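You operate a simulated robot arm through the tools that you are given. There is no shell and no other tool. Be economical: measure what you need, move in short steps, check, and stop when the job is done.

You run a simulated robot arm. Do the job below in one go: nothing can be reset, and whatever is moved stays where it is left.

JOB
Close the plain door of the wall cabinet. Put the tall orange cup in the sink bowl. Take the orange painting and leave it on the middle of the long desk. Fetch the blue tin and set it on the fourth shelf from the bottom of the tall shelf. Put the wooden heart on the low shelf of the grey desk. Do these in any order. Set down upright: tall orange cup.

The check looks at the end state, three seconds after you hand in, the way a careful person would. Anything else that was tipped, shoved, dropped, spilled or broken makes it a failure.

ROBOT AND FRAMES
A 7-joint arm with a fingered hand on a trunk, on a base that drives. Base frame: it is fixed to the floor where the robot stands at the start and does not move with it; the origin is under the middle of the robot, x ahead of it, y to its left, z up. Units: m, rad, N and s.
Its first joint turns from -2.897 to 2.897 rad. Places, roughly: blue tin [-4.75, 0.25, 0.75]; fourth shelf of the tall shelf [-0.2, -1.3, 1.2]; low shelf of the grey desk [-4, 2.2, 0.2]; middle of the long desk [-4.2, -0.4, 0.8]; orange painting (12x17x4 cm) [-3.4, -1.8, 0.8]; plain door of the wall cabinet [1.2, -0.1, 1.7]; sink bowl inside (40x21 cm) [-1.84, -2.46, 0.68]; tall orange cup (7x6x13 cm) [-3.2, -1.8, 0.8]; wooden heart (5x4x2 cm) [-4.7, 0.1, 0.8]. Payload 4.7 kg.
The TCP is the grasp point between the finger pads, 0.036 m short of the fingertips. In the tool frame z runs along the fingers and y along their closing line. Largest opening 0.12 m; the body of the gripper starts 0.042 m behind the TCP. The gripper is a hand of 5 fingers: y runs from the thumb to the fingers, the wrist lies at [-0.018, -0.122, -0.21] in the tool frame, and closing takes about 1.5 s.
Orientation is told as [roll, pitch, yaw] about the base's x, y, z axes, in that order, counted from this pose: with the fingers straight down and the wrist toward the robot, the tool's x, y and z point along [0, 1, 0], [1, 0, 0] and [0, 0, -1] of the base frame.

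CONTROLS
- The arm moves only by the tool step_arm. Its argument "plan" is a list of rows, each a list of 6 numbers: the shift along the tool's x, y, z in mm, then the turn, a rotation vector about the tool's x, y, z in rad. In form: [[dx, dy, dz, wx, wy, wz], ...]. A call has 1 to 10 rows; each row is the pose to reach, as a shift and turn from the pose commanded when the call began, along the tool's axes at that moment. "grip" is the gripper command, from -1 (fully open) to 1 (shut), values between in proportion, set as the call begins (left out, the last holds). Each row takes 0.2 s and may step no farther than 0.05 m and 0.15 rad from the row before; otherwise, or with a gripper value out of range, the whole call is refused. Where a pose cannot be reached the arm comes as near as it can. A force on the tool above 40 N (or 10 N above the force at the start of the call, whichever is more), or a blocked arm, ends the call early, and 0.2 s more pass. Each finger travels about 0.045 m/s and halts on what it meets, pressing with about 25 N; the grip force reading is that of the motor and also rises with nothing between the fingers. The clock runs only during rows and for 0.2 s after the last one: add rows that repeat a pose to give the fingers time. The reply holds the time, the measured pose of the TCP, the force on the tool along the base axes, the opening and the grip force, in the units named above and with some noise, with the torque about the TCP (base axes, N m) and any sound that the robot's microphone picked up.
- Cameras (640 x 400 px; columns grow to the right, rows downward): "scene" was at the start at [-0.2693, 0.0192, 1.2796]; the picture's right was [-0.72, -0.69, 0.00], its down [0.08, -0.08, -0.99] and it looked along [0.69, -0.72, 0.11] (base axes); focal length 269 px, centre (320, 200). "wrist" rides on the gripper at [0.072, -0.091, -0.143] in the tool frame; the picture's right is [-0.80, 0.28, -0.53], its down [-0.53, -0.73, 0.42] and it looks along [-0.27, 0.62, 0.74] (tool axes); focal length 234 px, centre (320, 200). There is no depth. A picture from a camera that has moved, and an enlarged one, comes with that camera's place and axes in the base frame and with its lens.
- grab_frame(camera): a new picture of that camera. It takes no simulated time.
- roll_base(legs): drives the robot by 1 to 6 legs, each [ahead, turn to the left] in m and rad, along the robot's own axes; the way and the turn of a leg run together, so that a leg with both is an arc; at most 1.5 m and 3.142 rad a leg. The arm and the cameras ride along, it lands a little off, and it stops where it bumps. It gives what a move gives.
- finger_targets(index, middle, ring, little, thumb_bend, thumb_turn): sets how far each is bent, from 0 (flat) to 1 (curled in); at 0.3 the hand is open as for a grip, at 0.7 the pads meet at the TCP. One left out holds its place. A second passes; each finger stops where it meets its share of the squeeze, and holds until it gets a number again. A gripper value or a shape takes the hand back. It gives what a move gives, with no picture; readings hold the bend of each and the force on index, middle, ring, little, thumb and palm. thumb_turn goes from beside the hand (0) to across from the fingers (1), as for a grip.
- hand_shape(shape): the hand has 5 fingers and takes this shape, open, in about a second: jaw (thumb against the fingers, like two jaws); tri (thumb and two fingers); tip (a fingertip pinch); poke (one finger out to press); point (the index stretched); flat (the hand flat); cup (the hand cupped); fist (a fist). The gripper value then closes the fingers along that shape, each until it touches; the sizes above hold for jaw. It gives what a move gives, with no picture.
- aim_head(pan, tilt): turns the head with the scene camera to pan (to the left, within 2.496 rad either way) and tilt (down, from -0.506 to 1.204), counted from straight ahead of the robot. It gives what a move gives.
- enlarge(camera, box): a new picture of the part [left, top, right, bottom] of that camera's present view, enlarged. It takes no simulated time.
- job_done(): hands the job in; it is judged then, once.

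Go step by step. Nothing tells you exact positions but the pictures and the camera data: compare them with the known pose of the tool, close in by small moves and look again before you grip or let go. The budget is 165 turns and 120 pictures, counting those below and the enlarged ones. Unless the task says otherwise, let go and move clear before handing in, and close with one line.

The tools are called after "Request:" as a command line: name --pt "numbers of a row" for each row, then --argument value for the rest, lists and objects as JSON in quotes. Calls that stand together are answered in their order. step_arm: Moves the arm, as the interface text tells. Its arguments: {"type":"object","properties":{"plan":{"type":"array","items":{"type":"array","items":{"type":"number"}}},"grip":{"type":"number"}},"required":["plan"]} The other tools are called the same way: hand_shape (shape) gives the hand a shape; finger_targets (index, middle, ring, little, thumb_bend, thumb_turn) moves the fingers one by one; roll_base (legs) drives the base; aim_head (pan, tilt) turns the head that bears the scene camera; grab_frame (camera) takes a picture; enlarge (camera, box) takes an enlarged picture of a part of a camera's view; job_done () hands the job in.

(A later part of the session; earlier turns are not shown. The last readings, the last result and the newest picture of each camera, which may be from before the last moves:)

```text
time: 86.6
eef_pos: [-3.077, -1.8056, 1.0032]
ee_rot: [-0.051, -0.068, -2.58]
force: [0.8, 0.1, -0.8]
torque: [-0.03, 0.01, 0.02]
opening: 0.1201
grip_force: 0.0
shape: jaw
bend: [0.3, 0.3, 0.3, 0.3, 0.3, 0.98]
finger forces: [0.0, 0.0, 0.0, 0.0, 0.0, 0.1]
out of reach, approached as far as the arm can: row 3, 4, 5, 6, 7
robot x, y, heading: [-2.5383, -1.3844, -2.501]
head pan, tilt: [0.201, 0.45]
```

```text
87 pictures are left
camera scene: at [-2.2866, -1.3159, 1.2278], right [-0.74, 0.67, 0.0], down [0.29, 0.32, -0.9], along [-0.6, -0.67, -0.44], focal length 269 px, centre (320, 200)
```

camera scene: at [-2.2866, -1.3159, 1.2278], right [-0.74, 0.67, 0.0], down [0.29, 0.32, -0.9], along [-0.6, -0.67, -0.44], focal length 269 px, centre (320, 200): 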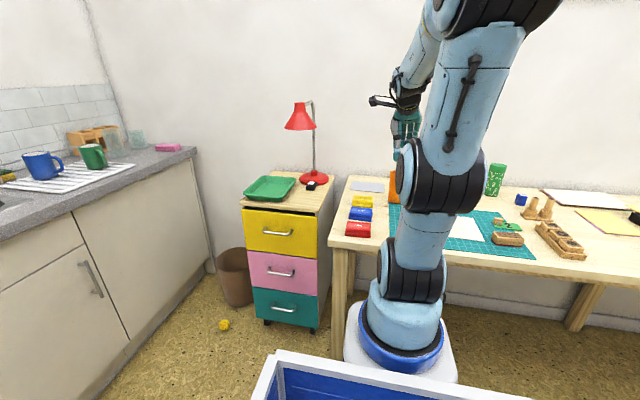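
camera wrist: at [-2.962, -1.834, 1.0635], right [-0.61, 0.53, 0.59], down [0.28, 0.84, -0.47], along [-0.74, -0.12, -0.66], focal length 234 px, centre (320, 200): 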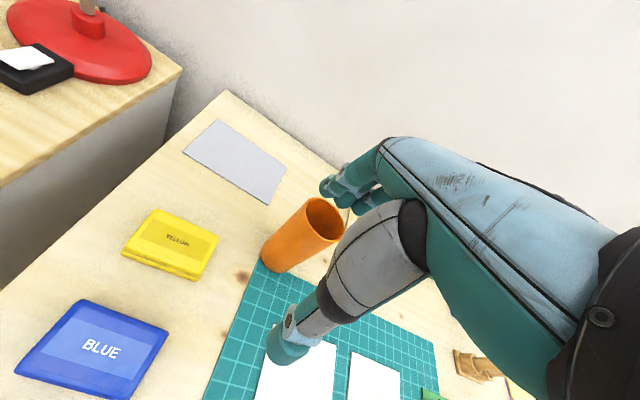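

A joint limit seems to block moving right. I'll test small yaw changes to find the freedom.

Request:
step_arm --pt "0 0 0 0 0 0.15" --pt "0 0 0 0 0 0.3"

Request:
step_arm --pt "-40 0 0 0 0 0"

Request:
step_arm --pt "40 0 0 0 0 0"

```text
time: 87.2
eef_pos: [-3.0759, -1.8079, 1.0012]
ee_rot: [-0.029, -0.082, -2.882]
force: [0.8, 0.5, 0.7]
torque: [0.02, -0.01, 0.02]
opening: 0.12
grip_force: 0.1
shape: jaw
bend: [0.3, 0.3, 0.3, 0.3, 0.3, 0.98]
finger forces: [0.0, 0.0, 0.0, 0.1, 0.0, 0.0]
robot x, y, heading: [-2.5389, -1.3832, -2.502]
head pan, tilt: [0.201, 0.45]
```

```text
time: 87.6
eef_pos: [-3.0845, -1.7688, 1.0026]
ee_rot: [-0.03, -0.08, -2.882]
force: [0.1, 0.2, -1.7]
torque: [0.03, -0.03, 0.0]
opening: 0.1197
grip_force: 0.0
shape: jaw
bend: [0.3, 0.3, 0.3, 0.3, 0.3, 0.98]
finger forces: [0.0, 0.0, 0.1, 0.1, 0.1, 0.0]
robot x, y, heading: [-2.5378, -1.3822, -2.503]
head pan, tilt: [0.201, 0.45]
```

```text
time: 88.0
eef_pos: [-3.0739, -1.8095, 1.0018]
ee_rot: [-0.027, -0.079, -2.881]
force: [-0.1, 0.2, 0.0]
torque: [-0.01, 0.02, 0.05]
opening: 0.1199
grip_force: 0.1
shape: jaw
bend: [0.3, 0.3, 0.3, 0.3, 0.3, 0.98]
finger forces: [0.0, 0.0, 0.0, 0.1, 0.0, 0.0]
robot x, y, heading: [-2.5407, -1.3805, -2.505]
head pan, tilt: [0.201, 0.45]
```

The wrist yaw was the limit; with yaw turned, it's free. I'll centre over the cup, near (-3.16,-1.84), and straighten.

Request:
step_arm --pt "2 30 0 0.04 0.013 0" --pt "5 60 0 0.08 0.027 0" --pt "7 91 10 0.08 0.027 0"

Request:
grab_frame --camera "wrist"

Request:
enlarge --camera "scene" --box '[320, 60, 480, 240]'

```text
time: 88.8
eef_pos: [-3.1586, -1.8391, 0.9956]
ee_rot: [-0.001, 0.0, -2.881]
force: [0.9, -0.3, 0.4]
torque: [-0.01, -0.02, 0.04]
opening: 0.1201
grip_force: 0.1
shape: jaw
bend: [0.3, 0.3, 0.3, 0.3, 0.3, 0.98]
finger forces: [0.1, 0.0, 0.0, 0.1, 0.0, 0.1]
robot x, y, heading: [-2.541, -1.3816, -2.503]
head pan, tilt: [0.201, 0.45]
```

```text
86 pictures are left
camera wrist: at [-3.0521, -1.8859, 1.1405], right [-0.48, 0.7, 0.53], down [0.57, 0.7, -0.42], along [-0.67, 0.1, -0.74], focal length 234 px, centre (320, 200)
```

wrist: 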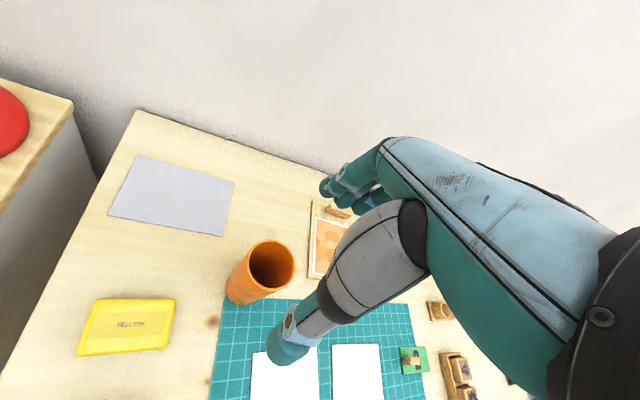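

```text
2.22 times, centred on (400, 150) of scene
camera zoom: at [-2.2864, -1.3158, 1.2277], right [-0.74, 0.67, 0.0], down [0.29, 0.32, -0.9], along [-0.6, -0.67, -0.44], focal length 598 px, centre (142, 311)
```

zoom: 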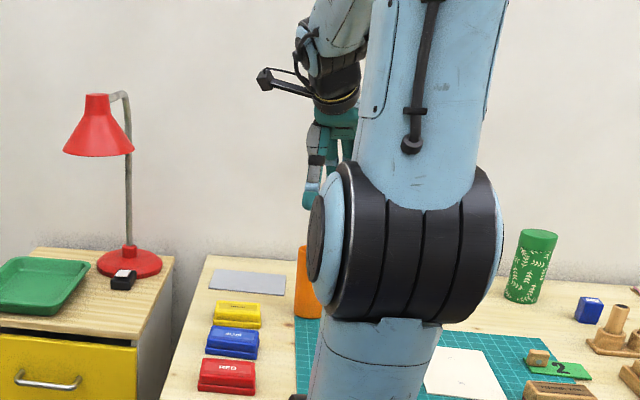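

Estimates agree: the cup is right under the tool. I'll descend to grip near the top of the cup.

Request:
step_arm --pt "-2 4 40 0 0 0" --pt "-2 4 80 0 0 0" --pt "-2 4 115 0 0 0" --pt "-2 4 152 0 0 0"

Request:
grab_frame --camera "wrist"

```text
time: 89.8
eef_pos: [-3.1639, -1.8387, 0.8477]
ee_rot: [0.0, -0.002, -2.884]
force: [0.0, -0.5, -0.3]
torque: [0.02, 0.01, -0.01]
opening: 0.1201
grip_force: 0.0
shape: jaw
bend: [0.3, 0.3, 0.3, 0.3, 0.3, 0.98]
finger forces: [0.0, 0.0, 0.0, 0.1, 0.1, 0.0]
robot x, y, heading: [-2.5414, -1.3843, -2.503]
head pan, tilt: [0.201, 0.45]
```

```text
84 pictures are left
camera wrist: at [-3.0565, -1.8847, 0.9901], right [-0.48, 0.71, 0.53], down [0.57, 0.7, -0.43], along [-0.67, 0.1, -0.74], focal length 234 px, centre (320, 200)
```

wrist: 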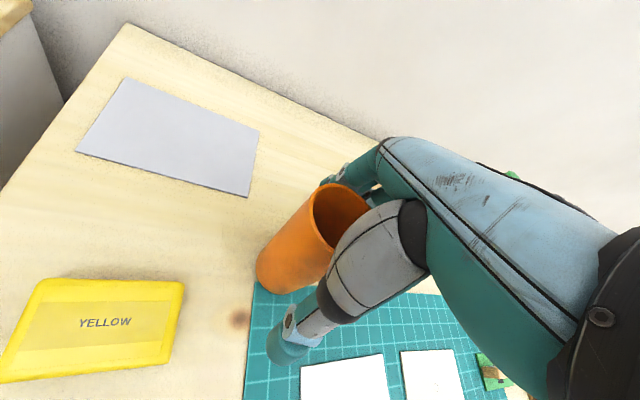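

The cup is between thumb and fingers. Closing the grip.

Request:
step_arm --pt "0 0 0 0 0 0" --pt "0 0 0 0 0 0" --pt "0 0 0 0 0 0" --pt "0 0 0 0 0 0" --pt "0 0 0 0 0 0" --pt "0 0 0 0 0 0" --pt "0 0 0 0 0 0" --pt "0 0 0 0 0 0" --grip 1

Request:
step_arm --pt "0 0 -40 0 0 0" --pt "0 0 -80 0 0 0" --pt "0 0 -120 0 0 0" --pt "0 -30 -150 0 0 0" --pt "0 -60 -180 0 0 0" --pt "0 -90 -210 0 0 0"

Request:
grab_frame --camera "wrist"

```text
time: 91.6
eef_pos: [-3.1634, -1.8384, 0.8457]
ee_rot: [-0.002, 0.0, -2.881]
force: [1.2, -0.2, 0.1]
torque: [0.0, -0.01, -0.02]
opening: 0.0499
grip_force: 24.8
shape: jaw
bend: [0.74, 0.5, 0.52, 0.48, 0.73, 1.0]
finger forces: [12.8, 7.8, 0.0, 0.1, 19.7, 0.0]
robot x, y, heading: [-2.5357, -1.3814, -2.502]
head pan, tilt: [0.201, 0.45]
```

```text
time: 93.0
eef_pos: [-3.0772, -1.8159, 1.058]
ee_rot: [-0.002, 0.001, -2.881]
force: [0.4, -0.8, -1.4]
torque: [0.05, -0.03, 0.0]
opening: 0.0498
grip_force: 24.8
shape: jaw
bend: [0.74, 0.5, 0.52, 0.48, 0.73, 1.0]
finger forces: [12.8, 7.9, 0.1, 0.1, 19.6, 0.0]
robot x, y, heading: [-2.5406, -1.3789, -2.509]
head pan, tilt: [0.201, 0.45]
```

```text
83 pictures are left
camera wrist: at [-2.9701, -1.8623, 1.2012], right [-0.48, 0.7, 0.53], down [0.57, 0.7, -0.42], along [-0.67, 0.1, -0.74], focal length 234 px, centre (320, 200)
```

wrist: 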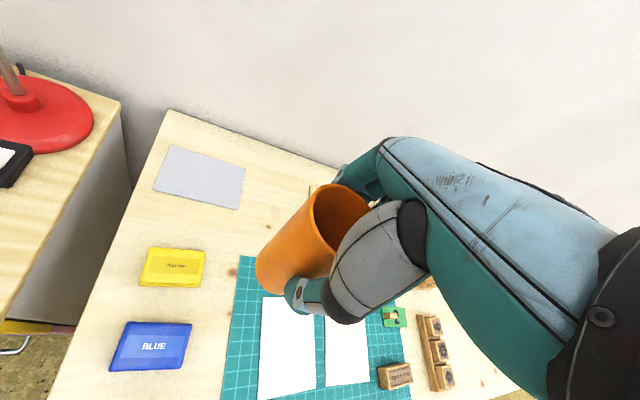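

The cup is held. I'll retract the arm a bit more and then turn toward the sink.

Request:
step_arm --pt "0 -40 -15 0 0 0" --pt "0 -80 -30 0 0 0" --pt "0 -120 -50 0 0 0" --pt "0 -140 -70 0 0 0"

Request:
roll_base --legs '[[0, 1.55], [0.2, 0]]'

Request:
aim_head --pan 0.1 --tilt 0.4

Request:
grab_frame --camera "scene"

```text
time: 94.0
eef_pos: [-2.9417, -1.7788, 1.128]
ee_rot: [-0.002, 0.0, -2.882]
force: [0.5, 0.0, -0.5]
torque: [0.0, 0.0, -0.04]
opening: 0.0495
grip_force: 25.2
shape: jaw
bend: [0.74, 0.5, 0.52, 0.48, 0.73, 1.0]
finger forces: [12.9, 8.0, 0.1, 0.0, 19.7, 0.0]
robot x, y, heading: [-2.5418, -1.3856, -2.507]
head pan, tilt: [0.201, 0.45]
```

```text
time: 99.3
eef_pos: [-2.0507, -1.9626, 1.128]
ee_rot: [-0.001, 0.001, -1.357]
force: [-0.2, 0.2, 0.3]
torque: [-0.01, -0.02, 0.0]
opening: 0.0492
grip_force: 24.6
shape: jaw
bend: [0.74, 0.5, 0.52, 0.48, 0.73, 1.0]
finger forces: [12.6, 7.9, 0.0, 0.0, 19.4, 0.0]
robot x, y, heading: [-2.4295, -1.5412, -0.976]
head pan, tilt: [0.201, 0.45]
```

```text
time: 100.0
eef_pos: [-2.0511, -1.9637, 1.1277]
ee_rot: [-0.003, 0.001, -1.358]
force: [0.1, -1.3, 0.3]
torque: [0.01, 0.03, 0.01]
opening: 0.0493
grip_force: 25.2
shape: jaw
bend: [0.74, 0.5, 0.52, 0.48, 0.73, 1.0]
finger forces: [12.5, 7.9, 0.1, 0.0, 19.4, 0.0]
robot x, y, heading: [-2.4314, -1.5402, -0.979]
head pan, tilt: [0.099, 0.4]
```

```text
82 pictures are left
camera scene: at [-2.4879, -1.2935, 1.2324], right [-0.77, -0.64, 0.0], down [-0.25, 0.3, -0.92], along [0.59, -0.71, -0.39], focal length 269 px, centre (320, 200)
```

scene: 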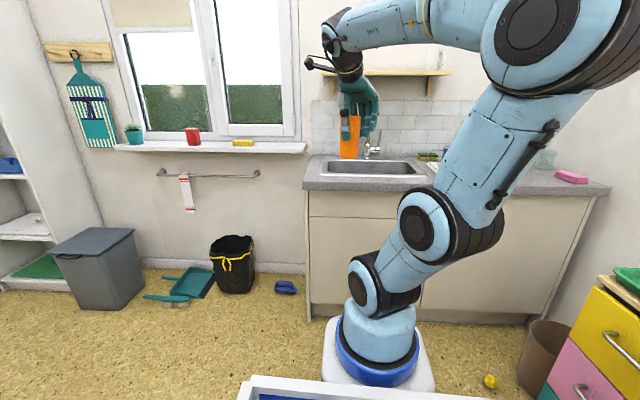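

The sink is ahead, with the faucet's spout over its middle. I'll roll 0.3 m closer and look again.

Request:
roll_base --legs '[[0.28, 0]]'

Request:
aim_head --pan 0.25 --tilt 0.5

Request:
grab_frame --camera "scene"

Request:
grab_frame --camera "wrist"

```text
time: 102.0
eef_pos: [-1.8866, -2.1985, 1.128]
ee_rot: [-0.002, -0.001, -1.35]
force: [-0.5, 0.1, 0.1]
torque: [0.01, 0.03, 0.02]
opening: 0.0491
grip_force: 24.8
shape: jaw
bend: [0.74, 0.5, 0.52, 0.48, 0.73, 1.0]
finger forces: [12.6, 7.8, 0.1, 0.1, 19.4, 0.1]
robot x, y, heading: [-2.2698, -1.7819, -0.974]
head pan, tilt: [0.099, 0.4]
```

```text
time: 102.7
eef_pos: [-1.887, -2.1992, 1.1285]
ee_rot: [-0.001, 0.0, -1.348]
force: [-0.1, 0.7, 0.5]
torque: [-0.01, -0.01, 0.02]
opening: 0.0492
grip_force: 25.1
shape: jaw
bend: [0.74, 0.5, 0.52, 0.48, 0.73, 1.0]
finger forces: [12.6, 7.8, 0.1, 0.0, 19.4, 0.0]
robot x, y, heading: [-2.2689, -1.78, -0.969]
head pan, tilt: [0.25, 0.499]
```

```text
81 pictures are left
camera scene: at [-2.3194, -1.5213, 1.2233], right [-0.66, -0.75, 0.0], down [-0.36, 0.32, -0.88], along [0.66, -0.58, -0.48], focal length 269 px, centre (320, 200)
```

scene: 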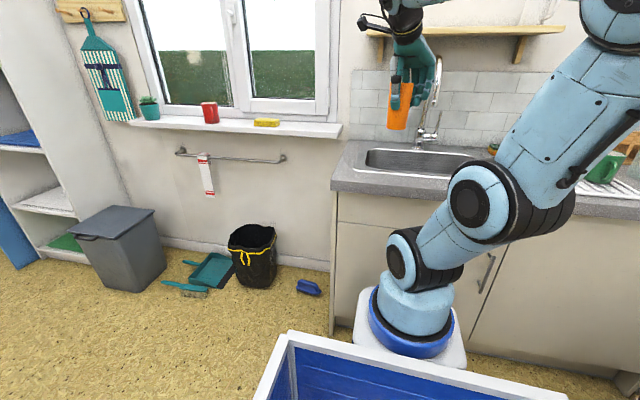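

```text
80 pictures are left
camera wrist: at [-1.8361, -2.0934, 1.2718], right [-0.72, -0.45, 0.53], down [-0.68, 0.6, -0.42], along [-0.12, -0.66, -0.74], focal length 234 px, centre (320, 200)
```

wrist: 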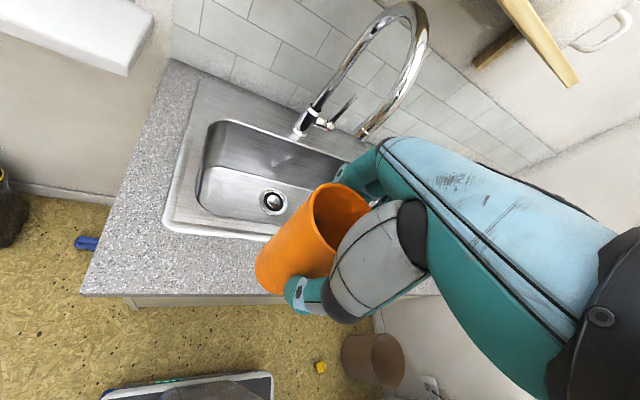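

Bowl centre ≈(-1.85,-2.45), rim z≈0.87, spout over the middle. I'll move the cup above the left half of the bowl.

Request:
step_arm --pt "14 40 0 0 0 0" --pt "28 80 0 0 0 0" --pt "42 120 0 0 0 0" --pt "56 160 0 0 0 0" --pt "70 199 0 0 0 0"

Request:
grab_frame --camera "wrist"

Request:
grab_frame --camera "scene"

```text
time: 103.9
eef_pos: [-1.7746, -2.3756, 1.1281]
ee_rot: [-0.001, -0.002, -1.349]
force: [-0.4, 0.5, 0.6]
torque: [-0.08, -0.02, 0.0]
opening: 0.0494
grip_force: 25.1
shape: jaw
bend: [0.74, 0.5, 0.52, 0.48, 0.73, 1.0]
finger forces: [12.8, 7.9, 0.0, 0.0, 19.5, 0.1]
robot x, y, heading: [-2.2705, -1.78, -0.973]
head pan, tilt: [0.25, 0.499]
```

```text
79 pictures are left
camera wrist: at [-1.7234, -2.271, 1.2718], right [-0.72, -0.45, 0.53], down [-0.68, 0.6, -0.43], along [-0.12, -0.67, -0.74], focal length 234 px, centre (320, 200)
```

wrist: 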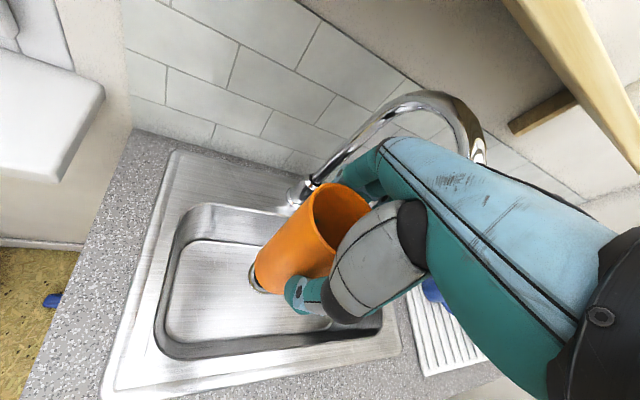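

```text
78 pictures are left
camera scene: at [-2.3196, -1.521, 1.2233], right [-0.66, -0.75, 0.0], down [-0.36, 0.32, -0.88], along [0.66, -0.58, -0.48], focal length 269 px, centre (320, 200)
```

scene: 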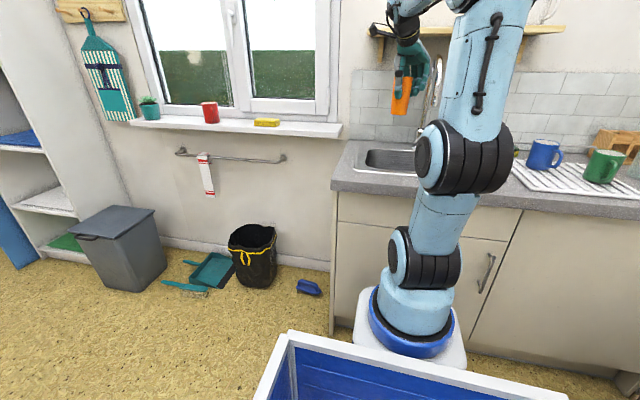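

Bowl centre line is slightly farther back; I'll adjust 3 cm and descend most of the way.

Request:
step_arm --pt "8 27 20 0 0 0" --pt "8 27 60 0 0 0" --pt "8 27 100 0 0 0" --pt "8 27 140 0 0 0" --pt "8 27 180 0 0 0" --pt "8 27 220 0 0 0" --pt "8 27 260 0 0 0" --pt "8 27 295 0 0 0"

Request:
grab_frame --camera "wrist"

Request:
enlarge --camera "scene" --box '[340, 40, 540, 200]'

```text
time: 105.7
eef_pos: [-1.7606, -2.4014, 0.833]
ee_rot: [0.002, 0.0, -1.351]
force: [0.3, -0.2, 0.0]
torque: [-0.01, 0.0, 0.01]
opening: 0.0492
grip_force: 25.4
shape: jaw
bend: [0.74, 0.5, 0.52, 0.48, 0.73, 1.0]
finger forces: [12.7, 7.7, 0.0, 0.0, 19.3, 0.1]
robot x, y, heading: [-2.2679, -1.7809, -0.97]
head pan, tilt: [0.25, 0.499]
```

```text
77 pictures are left
camera wrist: at [-1.7102, -2.296, 0.9771], right [-0.72, -0.45, 0.53], down [-0.68, 0.6, -0.42], along [-0.12, -0.66, -0.74], focal length 234 px, centre (320, 200)
```

wrist: 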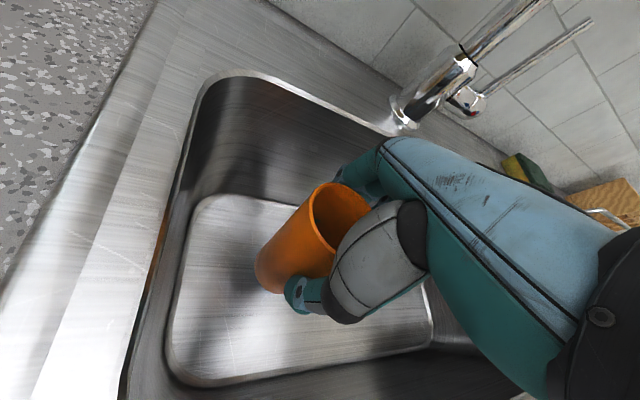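

```text
2.50 times, centred on (440, 120) of scene
camera zoom: at [-2.3195, -1.5211, 1.2233], right [-0.66, -0.75, 0.0], down [-0.36, 0.32, -0.88], along [0.66, -0.58, -0.48], focal length 673 px, centre (20, 400)
```

zoom: 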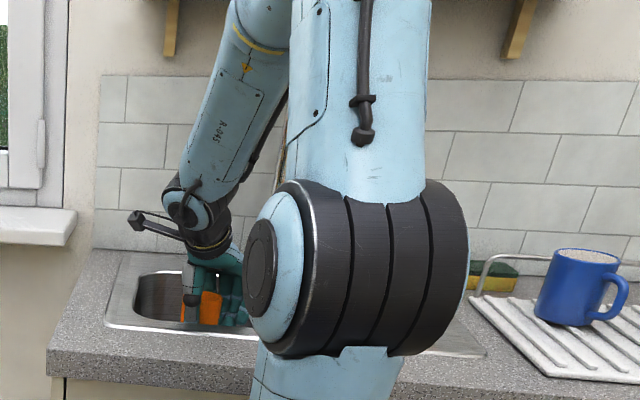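

The cup is over the bowl floor with room. I'll descend gently until contact.

Request:
step_arm --pt "0 0 15 0 0 0" --pt "0 0 30 0 0 0" --pt "0 0 38 0 0 0" --pt "0 0 43 0 0 0" --pt "0 0 47 0 0 0" --pt "0 0 51 0 0 0"

Request:
grab_frame --camera "wrist"

```text
time: 107.1
eef_pos: [-1.7602, -2.4026, 0.7833]
ee_rot: [0.001, -0.003, -1.349]
force: [-0.8, 0.7, 9.4]
torque: [-0.09, 0.01, -0.04]
opening: 0.0494
grip_force: 25.1
shape: jaw
bend: [0.74, 0.5, 0.52, 0.48, 0.73, 1.0]
finger forces: [12.3, 8.1, 0.1, 0.1, 21.3, 0.1]
robot x, y, heading: [-2.2689, -1.7789, -0.978]
head pan, tilt: [0.25, 0.499]
```

```text
75 pictures are left
camera wrist: at [-1.7106, -2.2978, 0.9276], right [-0.72, -0.45, 0.53], down [-0.68, 0.6, -0.43], along [-0.12, -0.67, -0.74], focal length 234 px, centre (320, 200)
```

wrist: 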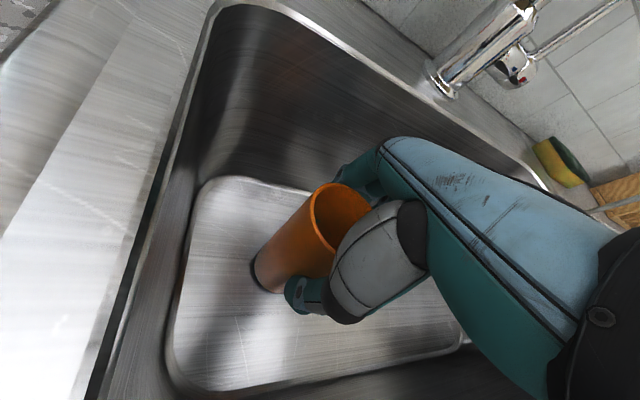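

The cup has touched the bowl floor (9 N). Releasing partially and lifting away.

Request:
step_arm --pt "0 0 0 0 0 0" --pt "0 0 0 0 0 0" --pt "0 0 0 0 0 0" --pt "0 0 0 0 0 0" --pt "0 0 0 0 0 0" --grip -0.6

Request:
grab_frame --camera "wrist"

```text
time: 108.3
eef_pos: [-1.7619, -2.4031, 0.7819]
ee_rot: [-0.003, 0.0, -1.35]
force: [-0.8, 0.2, -0.5]
torque: [-0.01, 0.0, -0.01]
opening: 0.0956
grip_force: 0.1
shape: jaw
bend: [0.26, 0.34, 0.32, 0.33, 0.52, 0.99]
finger forces: [0.0, 0.0, 0.0, 0.1, 0.0, 0.1]
robot x, y, heading: [-2.2711, -1.7818, -0.972]
head pan, tilt: [0.25, 0.499]
```

```text
74 pictures are left
camera wrist: at [-1.7108, -2.2977, 0.9262], right [-0.72, -0.45, 0.53], down [-0.68, 0.6, -0.42], along [-0.12, -0.66, -0.74], focal length 234 px, centre (320, 200)
```

wrist: 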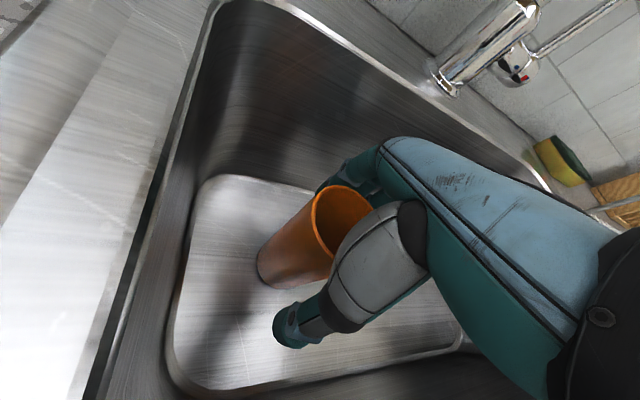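

The cup stands free. Lifting straight up and checking.

Request:
step_arm --pt "0 0 -20 0 0 0" --pt "0 0 -60 0 0 0" --pt "0 0 -100 0 0 0" --pt "0 0 -145 0 0 0" --pt "0 0 -190 0 0 0" --pt "0 0 -235 0 0 0" --pt "0 0 -280 0 0 0" --pt "-10 -45 -300 0 0 0" --pt "-20 -90 -320 0 0 0" --pt "-30 -135 -340 0 0 0"

Request:
grab_frame --camera "wrist"

```text
refused: row 8 steps farther than a row can; nothing moved
```

```text
73 pictures are left
camera wrist: at [-1.7108, -2.2977, 0.9262], right [-0.72, -0.45, 0.53], down [-0.68, 0.6, -0.42], along [-0.12, -0.66, -0.74], focal length 234 px, centre (320, 200)
```

wrist: 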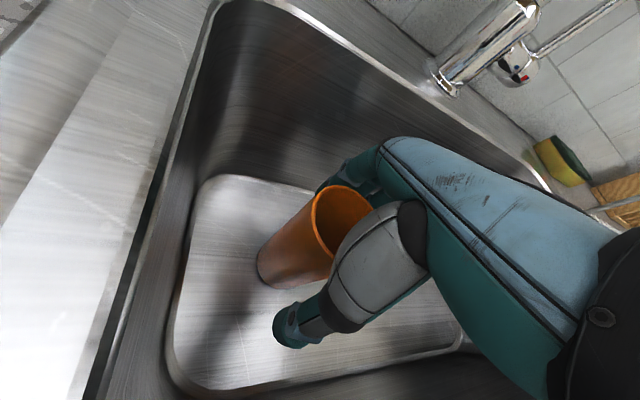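

Step size was too large; retrying with smaller steps.

Request:
step_arm --pt "0 0 -20 0 0 0" --pt "0 0 -60 0 0 0" --pt "0 0 -100 0 0 0" --pt "0 0 -145 0 0 0" --pt "0 0 -190 0 0 0" --pt "0 0 -235 0 0 0" --pt "0 0 -280 0 0 0" --pt "-10 -42 -290 0 0 0" --pt "-20 -84 -300 0 0 0" --pt "-30 -126 -310 0 0 0"

Request:
grab_frame --camera "wrist"

```text
time: 110.5
eef_pos: [-1.8195, -2.2864, 1.0917]
ee_rot: [-0.004, 0.002, -1.349]
force: [-0.5, 0.0, -0.7]
torque: [0.03, 0.04, -0.02]
opening: 0.096
grip_force: 0.0
shape: jaw
bend: [0.26, 0.34, 0.32, 0.33, 0.52, 0.99]
finger forces: [0.0, 0.1, 0.0, 0.1, 0.0, 0.0]
robot x, y, heading: [-2.2666, -1.78, -0.972]
head pan, tilt: [0.25, 0.499]
```

```text
72 pictures are left
camera wrist: at [-1.7672, -2.1807, 1.2359], right [-0.72, -0.45, 0.53], down [-0.68, 0.6, -0.42], along [-0.13, -0.66, -0.74], focal length 234 px, centre (320, 200)
```

wrist: 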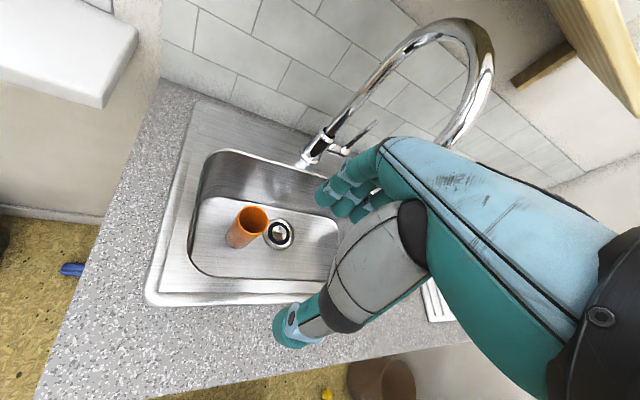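

The cup stands upright in the sink. Next, the painting: I'll retract the arm, back away and turn to the long desk's end.

Request:
step_arm --pt "0 -45 0 0 0 0" --pt "0 -90 0 0 0 0" --pt "0 -130 0 0 0 0" --grip -1

Request:
roll_base --legs '[[-0.62, 0], [0, -1.55]]'

Request:
grab_frame --camera "wrist"

Request:
aim_head --pan 0.2 --tilt 0.45

Request:
grab_frame --camera "scene"

```text
time: 111.3
eef_pos: [-1.8451, -2.1585, 1.0935]
ee_rot: [-0.002, 0.0, -1.351]
force: [0.7, -0.5, -0.7]
torque: [-0.01, 0.01, -0.01]
opening: 0.1198
grip_force: 0.1
shape: jaw
bend: [0.3, 0.3, 0.3, 0.3, 0.3, 0.98]
finger forces: [0.0, 0.0, 0.0, 0.0, 0.1, 0.0]
robot x, y, heading: [-2.2687, -1.7809, -0.97]
head pan, tilt: [0.25, 0.499]
```

```text
time: 118.6
eef_pos: [-2.9926, -1.6987, 1.0952]
ee_rot: [-0.003, -0.001, -2.896]
force: [0.6, 0.2, 0.4]
torque: [-0.03, -0.01, 0.0]
opening: 0.1198
grip_force: 0.1
shape: jaw
bend: [0.3, 0.3, 0.3, 0.3, 0.3, 0.98]
finger forces: [0.1, 0.0, 0.1, 0.0, 0.0, 0.0]
robot x, y, heading: [-2.622, -1.2659, -2.517]
head pan, tilt: [0.25, 0.499]
```

```text
71 pictures are left
camera wrist: at [-2.8863, -1.7469, 1.2388], right [-0.46, 0.71, 0.53], down [0.58, 0.69, -0.42], along [-0.67, 0.11, -0.74], focal length 234 px, centre (320, 200)
```

wrist: 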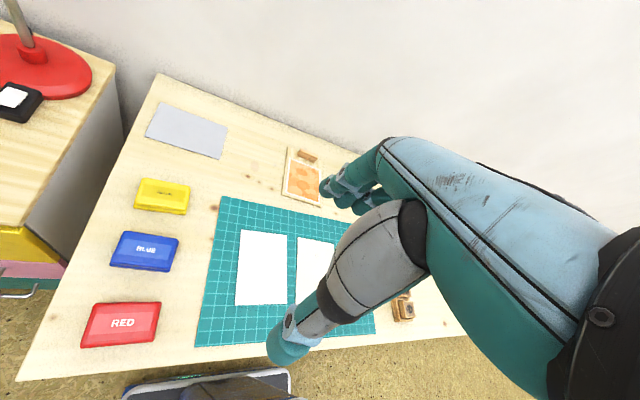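

```text
time: 119.2
eef_pos: [-2.9915, -1.698, 1.0955]
ee_rot: [-0.003, 0.0, -2.897]
force: [0.3, 0.3, 0.4]
torque: [0.01, 0.0, -0.01]
opening: 0.1199
grip_force: 0.0
shape: jaw
bend: [0.3, 0.3, 0.3, 0.3, 0.3, 0.98]
finger forces: [0.1, 0.1, 0.0, 0.0, 0.1, 0.1]
robot x, y, heading: [-2.6267, -1.2709, -2.519]
head pan, tilt: [0.201, 0.45]
```

```text
70 pictures are left
camera scene: at [-2.3703, -1.2047, 1.2278], right [-0.73, 0.68, 0.0], down [0.3, 0.32, -0.9], along [-0.61, -0.66, -0.44], focal length 269 px, centre (320, 200)
```

scene: 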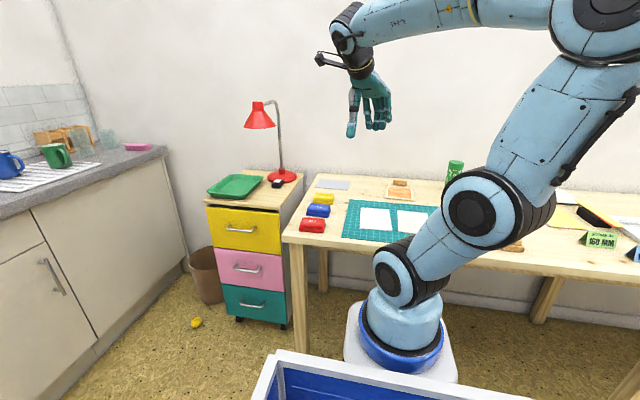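

Request:
enlarge --camera "wrist" --box '[250, 120, 350, 220]'

Request:
enlarge --camera "scene" --box '[360, 160, 440, 220]'

```text
4.00 times, centred on (300, 170) of wrist
camera zoom: at [-2.8863, -1.7469, 1.2388], right [-0.46, 0.71, 0.53], down [0.58, 0.69, -0.42], along [-0.67, 0.11, -0.74], focal length 937 px, centre (400, 320)
```

zoom: 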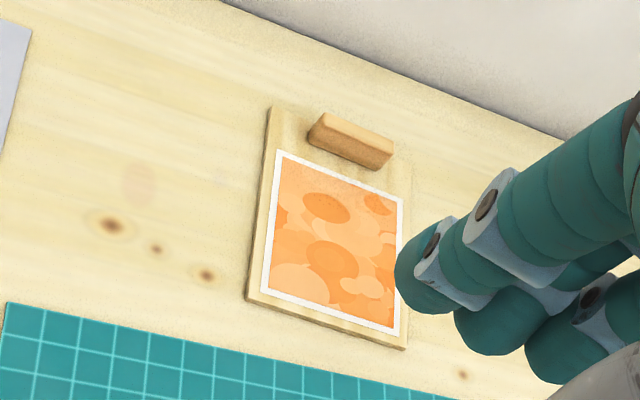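

```text
6.67 times, centred on (400, 190) of scene
camera zoom: at [-2.3703, -1.2047, 1.2278], right [-0.73, 0.68, 0.0], down [0.3, 0.32, -0.9], along [-0.61, -0.66, -0.44], focal length 1795 px, centre (-213, 267)
```

zoom: 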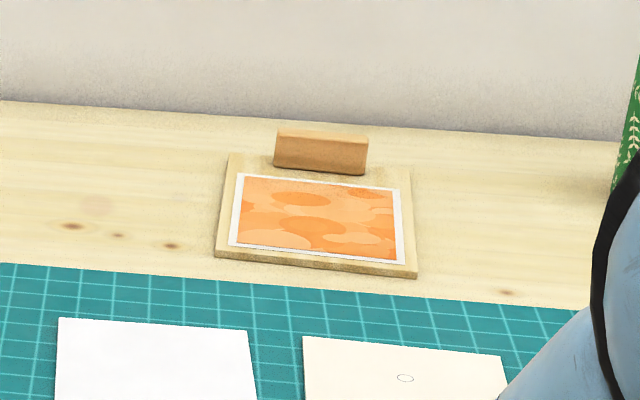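

The painting is a thin board with a wooden block handle at (-3.39,-1.79). I need tool yaw ≈ -2.59 to pinch it; testing whether that's reachable here.

Request:
step_arm --pt "0 30 0 0 0 -0.1" --pt "0 70 0 0 0 -0.2" --pt "0 110 0 0 0 -0.3" --pt "0 150 0 0 0 -0.305"

```text
time: 120.2
eef_pos: [-3.1256, -1.7336, 1.0896]
ee_rot: [-0.005, -0.007, -2.595]
force: [1.0, 1.1, 1.6]
torque: [-0.02, 0.07, 0.0]
opening: 0.1199
grip_force: 0.1
shape: jaw
bend: [0.3, 0.3, 0.3, 0.3, 0.3, 0.98]
finger forces: [0.0, 0.1, 0.1, 0.0, 0.0, 0.0]
out of reach, approached as far as the arm can: row 4
robot x, y, heading: [-2.6221, -1.266, -2.521]
head pan, tilt: [0.201, 0.45]
```

The yaw limit is close; shifting the base about 0.27 m to the right gives a better wrist angle.

Request:
roll_base --legs '[[0, -1.4], [0.27, 0], [0, 1.55]]'

Request:
grab_frame --camera "wrist"

```text
time: 129.3
eef_pos: [-3.2213, -1.6459, 1.0883]
ee_rot: [-0.006, -0.004, -2.393]
force: [0.9, 0.3, -0.4]
torque: [0.0, -0.03, -0.01]
opening: 0.1202
grip_force: 0.1
shape: jaw
bend: [0.3, 0.3, 0.3, 0.3, 0.3, 0.98]
finger forces: [0.0, 0.1, 0.0, 0.0, 0.0, 0.0]
robot x, y, heading: [-2.8211, -1.0843, -2.315]
head pan, tilt: [0.201, 0.45]
```

```text
67 pictures are left
camera wrist: at [-3.1039, -1.6361, 1.2317], right [-0.75, 0.4, 0.53], down [0.17, 0.89, -0.42], along [-0.64, -0.23, -0.73], focal length 234 px, centre (320, 200)
```

wrist: 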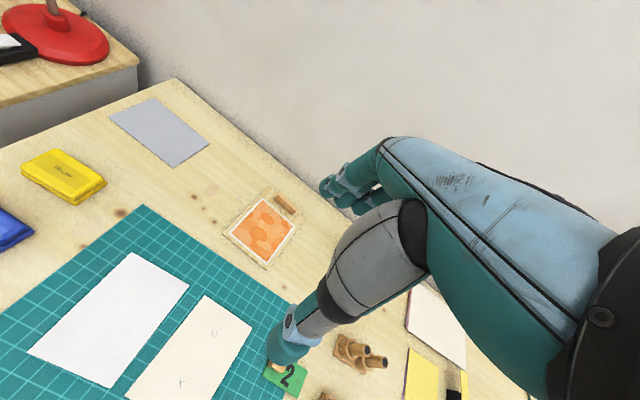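

Handle confirmed at (-3.394,-1.786). Moving above it with yaw -2.59.

Request:
step_arm --pt "-3 40 15 0 0 0.04" --pt "-6 80 35 0 0 0.08" --pt "-9 120 55 0 0 0.12" --pt "-12 160 80 0 0 0.16" --pt "-15 195 105 0 0 0.2" --pt "-15 222 140 0 0 0.2"

Request:
grab_frame --camera "wrist"

Request:
enlarge --camera "scene" --box '[320, 60, 480, 240]'

```text
time: 130.7
eef_pos: [-3.3953, -1.7862, 0.9502]
ee_rot: [-0.005, -0.006, -2.592]
force: [0.6, 0.4, 0.7]
torque: [0.01, 0.02, -0.03]
opening: 0.1198
grip_force: 0.1
shape: jaw
bend: [0.3, 0.3, 0.3, 0.3, 0.3, 0.98]
finger forces: [0.1, 0.0, 0.1, 0.0, 0.0, 0.0]
robot x, y, heading: [-2.8265, -1.0844, -2.32]
head pan, tilt: [0.201, 0.45]
```

```text
66 pictures are left
camera wrist: at [-3.2787, -1.8005, 1.0932], right [-0.65, 0.54, 0.53], down [0.34, 0.84, -0.43], along [-0.67, -0.1, -0.73], focal length 234 px, centre (320, 200)
```

wrist: 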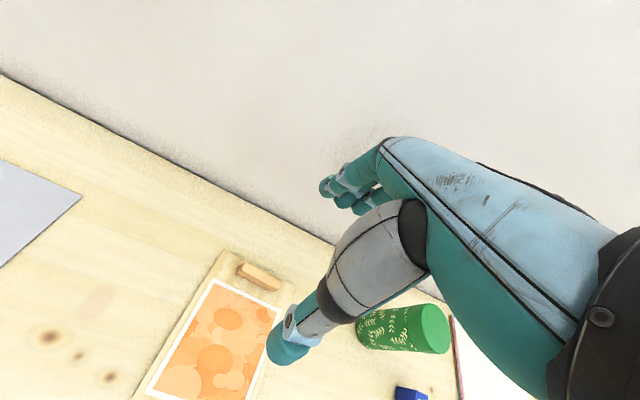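

```text
2.22 times, centred on (400, 150) of scene
camera zoom: at [-2.5883, -0.9716, 1.2277], right [-0.86, 0.52, 0.0], down [0.22, 0.37, -0.9], along [-0.47, -0.77, -0.43], focal length 598 px, centre (142, 311)
```

zoom: 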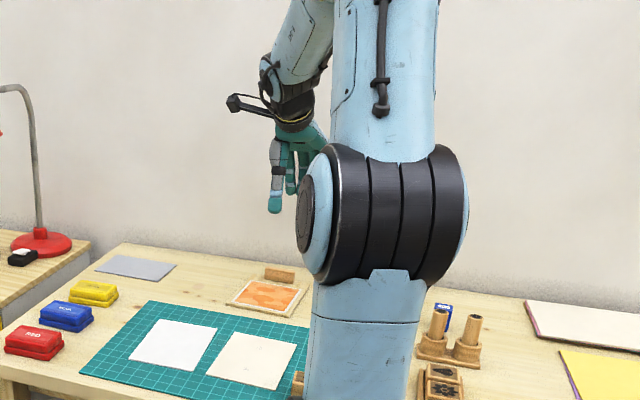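

Positions agree. I'll narrow the opening, correct yaw slightly and descend to just over the board.

Request:
step_arm --pt "0 3 30 0.005 0 -0.03" --pt "0 3 60 0.005 0 -0.03" --pt "0 3 90 0.005 0 -0.03" --pt "0 3 110 0.005 0 -0.03" --pt "0 3 125 0.005 0 -0.03" --grip -0.3

Request:
grab_frame --camera "wrist"

Request:
enlarge --camera "scene" --box '[350, 110, 470, 200]'

```text
time: 131.9
eef_pos: [-3.394, -1.7874, 0.8255]
ee_rot: [-0.005, 0.0, -2.561]
force: [1.2, 0.5, 0.5]
torque: [0.01, -0.01, 0.0]
opening: 0.0785
grip_force: 0.2
shape: jaw
bend: [0.27, 0.39, 0.36, 0.36, 0.63, 1.0]
finger forces: [0.1, 0.0, 0.1, 0.0, 0.0, 0.0]
robot x, y, heading: [-2.8248, -1.0817, -2.312]
head pan, tilt: [0.201, 0.45]
```

```text
64 pictures are left
camera wrist: at [-3.2784, -1.7977, 0.9681], right [-0.67, 0.52, 0.53], down [0.32, 0.85, -0.42], along [-0.67, -0.11, -0.74], focal length 234 px, centre (320, 200)
```

wrist: 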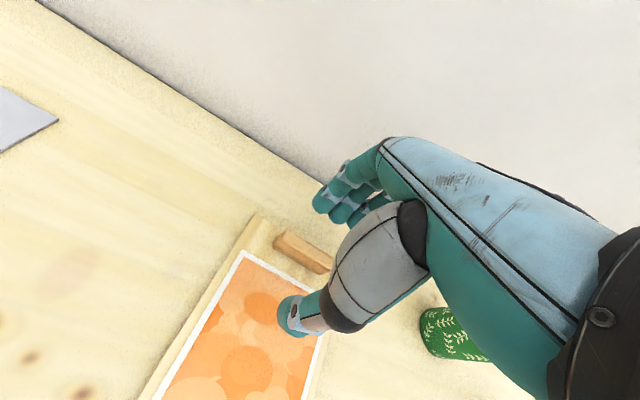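

```text
4.44 times, centred on (410, 155) of scene
camera zoom: at [-2.5886, -0.9719, 1.2278], right [-0.86, 0.52, 0.0], down [0.22, 0.37, -0.9], along [-0.47, -0.77, -0.44], focal length 1197 px, centre (-80, 400)
```

zoom: 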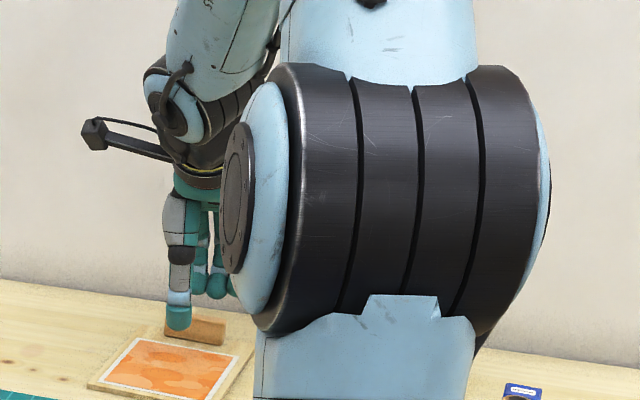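

Aligned with the handle block. I'll descend the last 20 mm and close.

Request:
step_arm --pt "0 0 8 0 0 0" --pt "0 0 15 0 0 0" --pt "0 0 21 0 0 0"

Request:
step_arm --pt "0 0 0 0 0 0" --pt "0 0 0 0 0 0" --pt "0 0 0 0 0 0" --pt "0 0 0 0 0 0" --pt "0 0 0 0 0 0" --pt "0 0 0 0 0 0" --pt "0 0 0 0 0 0" --grip 1

Request:
grab_frame --camera "wrist"

```text
time: 132.7
eef_pos: [-3.3968, -1.7875, 0.8031]
ee_rot: [-0.007, -0.001, -2.562]
force: [0.2, 1.1, 0.4]
torque: [0.0, 0.04, 0.0]
opening: 0.0785
grip_force: 0.1
shape: jaw
bend: [0.27, 0.39, 0.36, 0.36, 0.63, 1.0]
finger forces: [0.1, 0.1, 0.0, 0.1, 0.1, 0.0]
robot x, y, heading: [-2.8245, -1.0814, -2.317]
head pan, tilt: [0.201, 0.45]
```

```text
time: 134.3
eef_pos: [-3.3976, -1.7864, 0.8053]
ee_rot: [-0.007, -0.001, -2.562]
force: [0.6, 0.3, -0.5]
torque: [-0.05, 0.02, 0.04]
opening: 0.0089
grip_force: 24.9
shape: jaw
bend: [0.72, 0.66, 0.67, 0.7, 0.73, 1.0]
finger forces: [13.6, 6.0, 2.3, 0.0, 21.8, 0.0]
robot x, y, heading: [-2.8231, -1.0832, -2.318]
head pan, tilt: [0.201, 0.45]
```

```text
62 pictures are left
camera wrist: at [-3.2814, -1.7985, 0.9483], right [-0.67, 0.52, 0.53], down [0.32, 0.85, -0.42], along [-0.67, -0.11, -0.74], focal length 234 px, centre (320, 200)
```

wrist: 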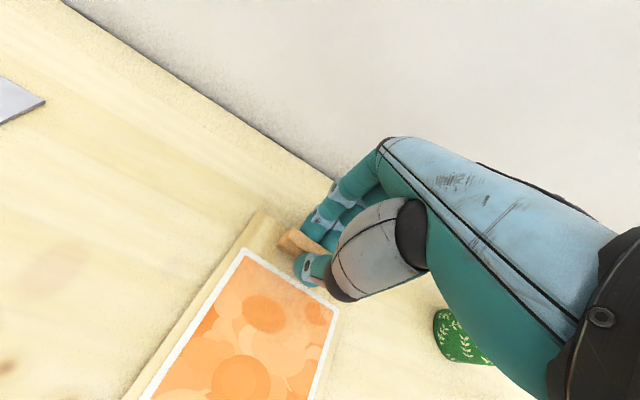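

The block appears pinched. Lifting a little to check.

Request:
step_arm --pt "0 0 -15 0 0 0" --pt "0 0 -35 0 0 0" --pt "0 0 -60 0 0 0" --pt "0 0 -90 0 0 0"

Request:
grab_frame --camera "wrist"

```text
time: 135.3
eef_pos: [-3.3981, -1.786, 0.8927]
ee_rot: [-0.008, 0.0, -2.563]
force: [-0.5, 0.1, -1.5]
torque: [-0.05, 0.07, 0.01]
opening: 0.0091
grip_force: 25.0
shape: jaw
bend: [0.72, 0.66, 0.68, 0.7, 0.73, 1.0]
finger forces: [14.1, 5.6, 2.4, 0.0, 22.1, 0.0]
robot x, y, heading: [-2.8231, -1.0854, -2.317]
head pan, tilt: [0.201, 0.45]
```

```text
61 pictures are left
camera wrist: at [-3.2816, -1.7973, 1.0371], right [-0.67, 0.52, 0.53], down [0.32, 0.85, -0.42], along [-0.67, -0.11, -0.74], focal length 234 px, centre (320, 200)
```

wrist: 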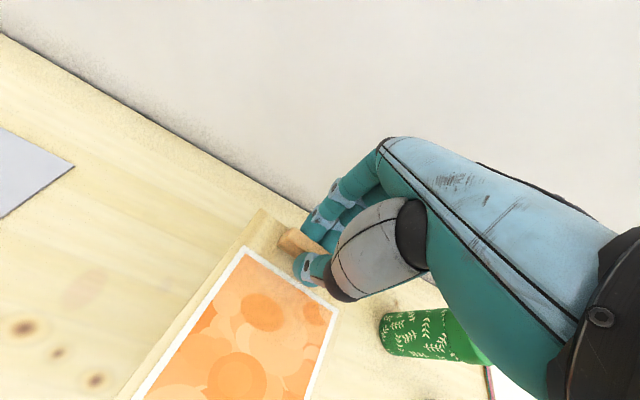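

The painting is held level. I'll raise and retract, then drive along the desk to its middle.

Request:
step_arm --pt "0 -10 -45 0 0 0" --pt "0 -30 -85 0 0 0" --pt "0 -50 -125 0 0 0" --pt "0 -75 -165 0 0 0" --pt "0 -100 -205 0 0 0" --pt "0 -120 -240 0 0 0"

Request:
roll_base --legs '[[0, -1.7], [0.6, 0], [0.65, 0]]'

Request:
aim_head --pan 0.9 --tilt 0.35

Request:
grab_frame --camera "scene"

```text
time: 136.7
eef_pos: [-3.2984, -1.7235, 1.1361]
ee_rot: [-0.007, 0.002, -2.56]
force: [0.0, 0.3, -1.8]
torque: [0.03, 0.03, 0.01]
opening: 0.0092
grip_force: 25.0
shape: jaw
bend: [0.72, 0.66, 0.68, 0.7, 0.73, 1.0]
finger forces: [14.0, 5.5, 2.3, 0.0, 21.8, 0.0]
robot x, y, heading: [-2.8252, -1.0813, -2.317]
head pan, tilt: [0.201, 0.45]
```

```text
time: 147.4
eef_pos: [-4.2082, 0.4227, 1.1363]
ee_rot: [-0.006, 0.001, 2.024]
force: [-0.3, -1.0, -1.3]
torque: [0.01, 0.03, -0.01]
opening: 0.009
grip_force: 25.1
shape: jaw
bend: [0.72, 0.66, 0.69, 0.7, 0.73, 1.0]
finger forces: [13.7, 5.4, 2.2, 0.1, 21.3, 0.0]
robot x, y, heading: [-3.6351, -0.1321, 2.27]
head pan, tilt: [0.201, 0.45]
```

```text
time: 148.5
eef_pos: [-4.2069, 0.4211, 1.1364]
ee_rot: [-0.007, -0.001, 2.021]
force: [-0.3, -0.4, -0.7]
torque: [0.05, 0.03, 0.01]
opening: 0.009
grip_force: 24.5
shape: jaw
bend: [0.72, 0.66, 0.69, 0.7, 0.73, 1.0]
finger forces: [13.7, 5.4, 2.3, 0.0, 21.3, 0.0]
robot x, y, heading: [-3.633, -0.1253, 2.267]
head pan, tilt: [0.901, 0.351]
```

```text
60 pictures are left
camera scene: at [-3.5749, -0.4342, 1.237], right [-0.03, 1.0, 0.0], down [0.34, 0.01, -0.94], along [-0.94, -0.03, -0.34], focal length 269 px, centre (320, 200)
```

scene: 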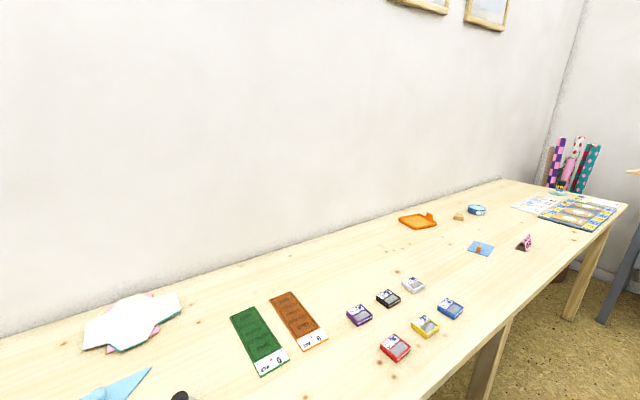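

The middle of the desk has free space behind the small boxes. Before manoeuvring I'll check the clearance between the robot's side and the desk.

Request:
aim_head --pan 1.3 --tilt 1.1

Request:
grab_frame --camera "scene"

```text
time: 149.6
eef_pos: [-4.2079, 0.4212, 1.1365]
ee_rot: [-0.006, 0.0, 2.022]
force: [0.3, 0.1, -0.7]
torque: [0.02, 0.02, 0.02]
opening: 0.0087
grip_force: 25.1
shape: jaw
bend: [0.72, 0.66, 0.69, 0.7, 0.73, 1.0]
finger forces: [13.7, 5.3, 2.2, 0.0, 21.3, 0.0]
robot x, y, heading: [-3.6358, -0.1285, 2.271]
head pan, tilt: [1.3, 1.1]
```

```text
59 pictures are left
camera scene: at [-3.5393, -0.4578, 1.1757], right [-0.42, 0.91, 0.0], down [0.81, 0.37, -0.45], along [-0.41, -0.19, -0.89], focal length 269 px, centre (320, 200)
```

scene: 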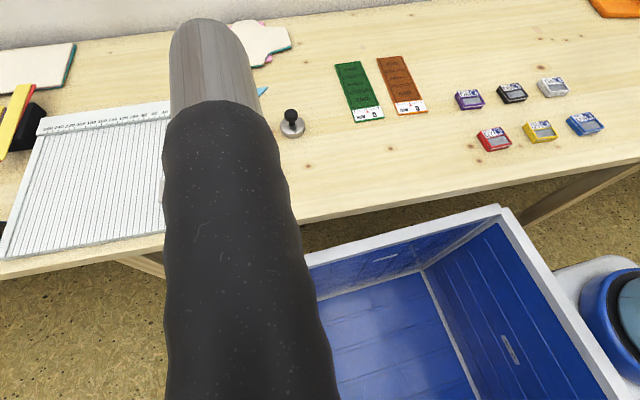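

The tray rides above desk height but just clear. I'll retract the arm a bit more, then creep along the desk in an arc that straightens out.

Request:
step_arm --pt "-14 -37 0 0 0 0" --pt "-28 -75 0 0 0 0" --pt "-42 -112 -10 0 0 0"

Request:
roll_base --legs '[[0.36, -0.09]]'

Request:
aim_head --pan 0.2 --tilt 0.5

Request:
grab_frame --camera "scene"

```text
time: 150.4
eef_pos: [-4.1188, 0.3368, 1.1451]
ee_rot: [-0.009, 0.002, 2.022]
force: [-0.7, 0.1, -1.9]
torque: [0.02, 0.0, 0.01]
opening: 0.0091
grip_force: 24.8
shape: jaw
bend: [0.72, 0.66, 0.69, 0.7, 0.73, 1.0]
finger forces: [13.9, 5.3, 2.1, 0.0, 21.6, 0.1]
robot x, y, heading: [-3.6331, -0.1335, 2.269]
head pan, tilt: [1.3, 1.1]
```

```text
time: 152.7
eef_pos: [-4.2982, 0.6699, 1.1472]
ee_rot: [-0.006, 0.001, 1.934]
force: [-0.4, -0.6, -1.4]
torque: [0.02, 0.04, 0.01]
opening: 0.0087
grip_force: 24.8
shape: jaw
bend: [0.72, 0.66, 0.69, 0.7, 0.73, 1.0]
finger forces: [13.9, 5.5, 2.2, 0.1, 21.6, 0.1]
robot x, y, heading: [-3.8572, 0.1626, 2.185]
head pan, tilt: [1.3, 1.1]
```

```text
time: 154.0
eef_pos: [-4.2973, 0.6683, 1.1465]
ee_rot: [-0.008, 0.0, 1.934]
force: [0.0, 0.7, -1.3]
torque: [0.04, -0.01, 0.05]
opening: 0.0089
grip_force: 24.8
shape: jaw
bend: [0.72, 0.66, 0.69, 0.7, 0.73, 1.0]
finger forces: [13.9, 5.4, 2.3, 0.0, 21.6, 0.1]
robot x, y, heading: [-3.8585, 0.1587, 2.181]
head pan, tilt: [0.201, 0.499]
```

```text
58 pictures are left
camera scene: at [-3.7984, -0.0917, 1.2233], right [0.69, 0.73, 0.0], down [0.35, -0.33, -0.88], along [-0.64, 0.6, -0.48], focal length 269 px, centre (320, 200)
```

scene: 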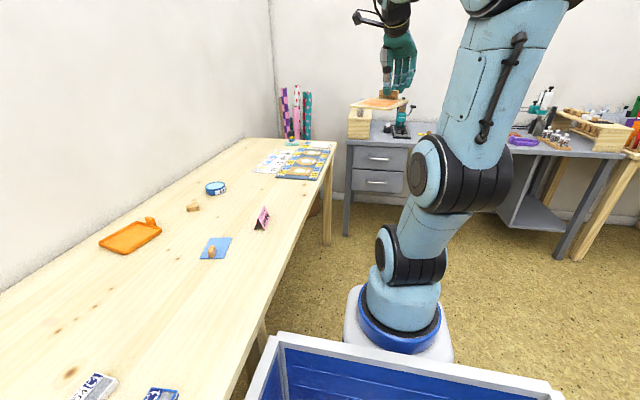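

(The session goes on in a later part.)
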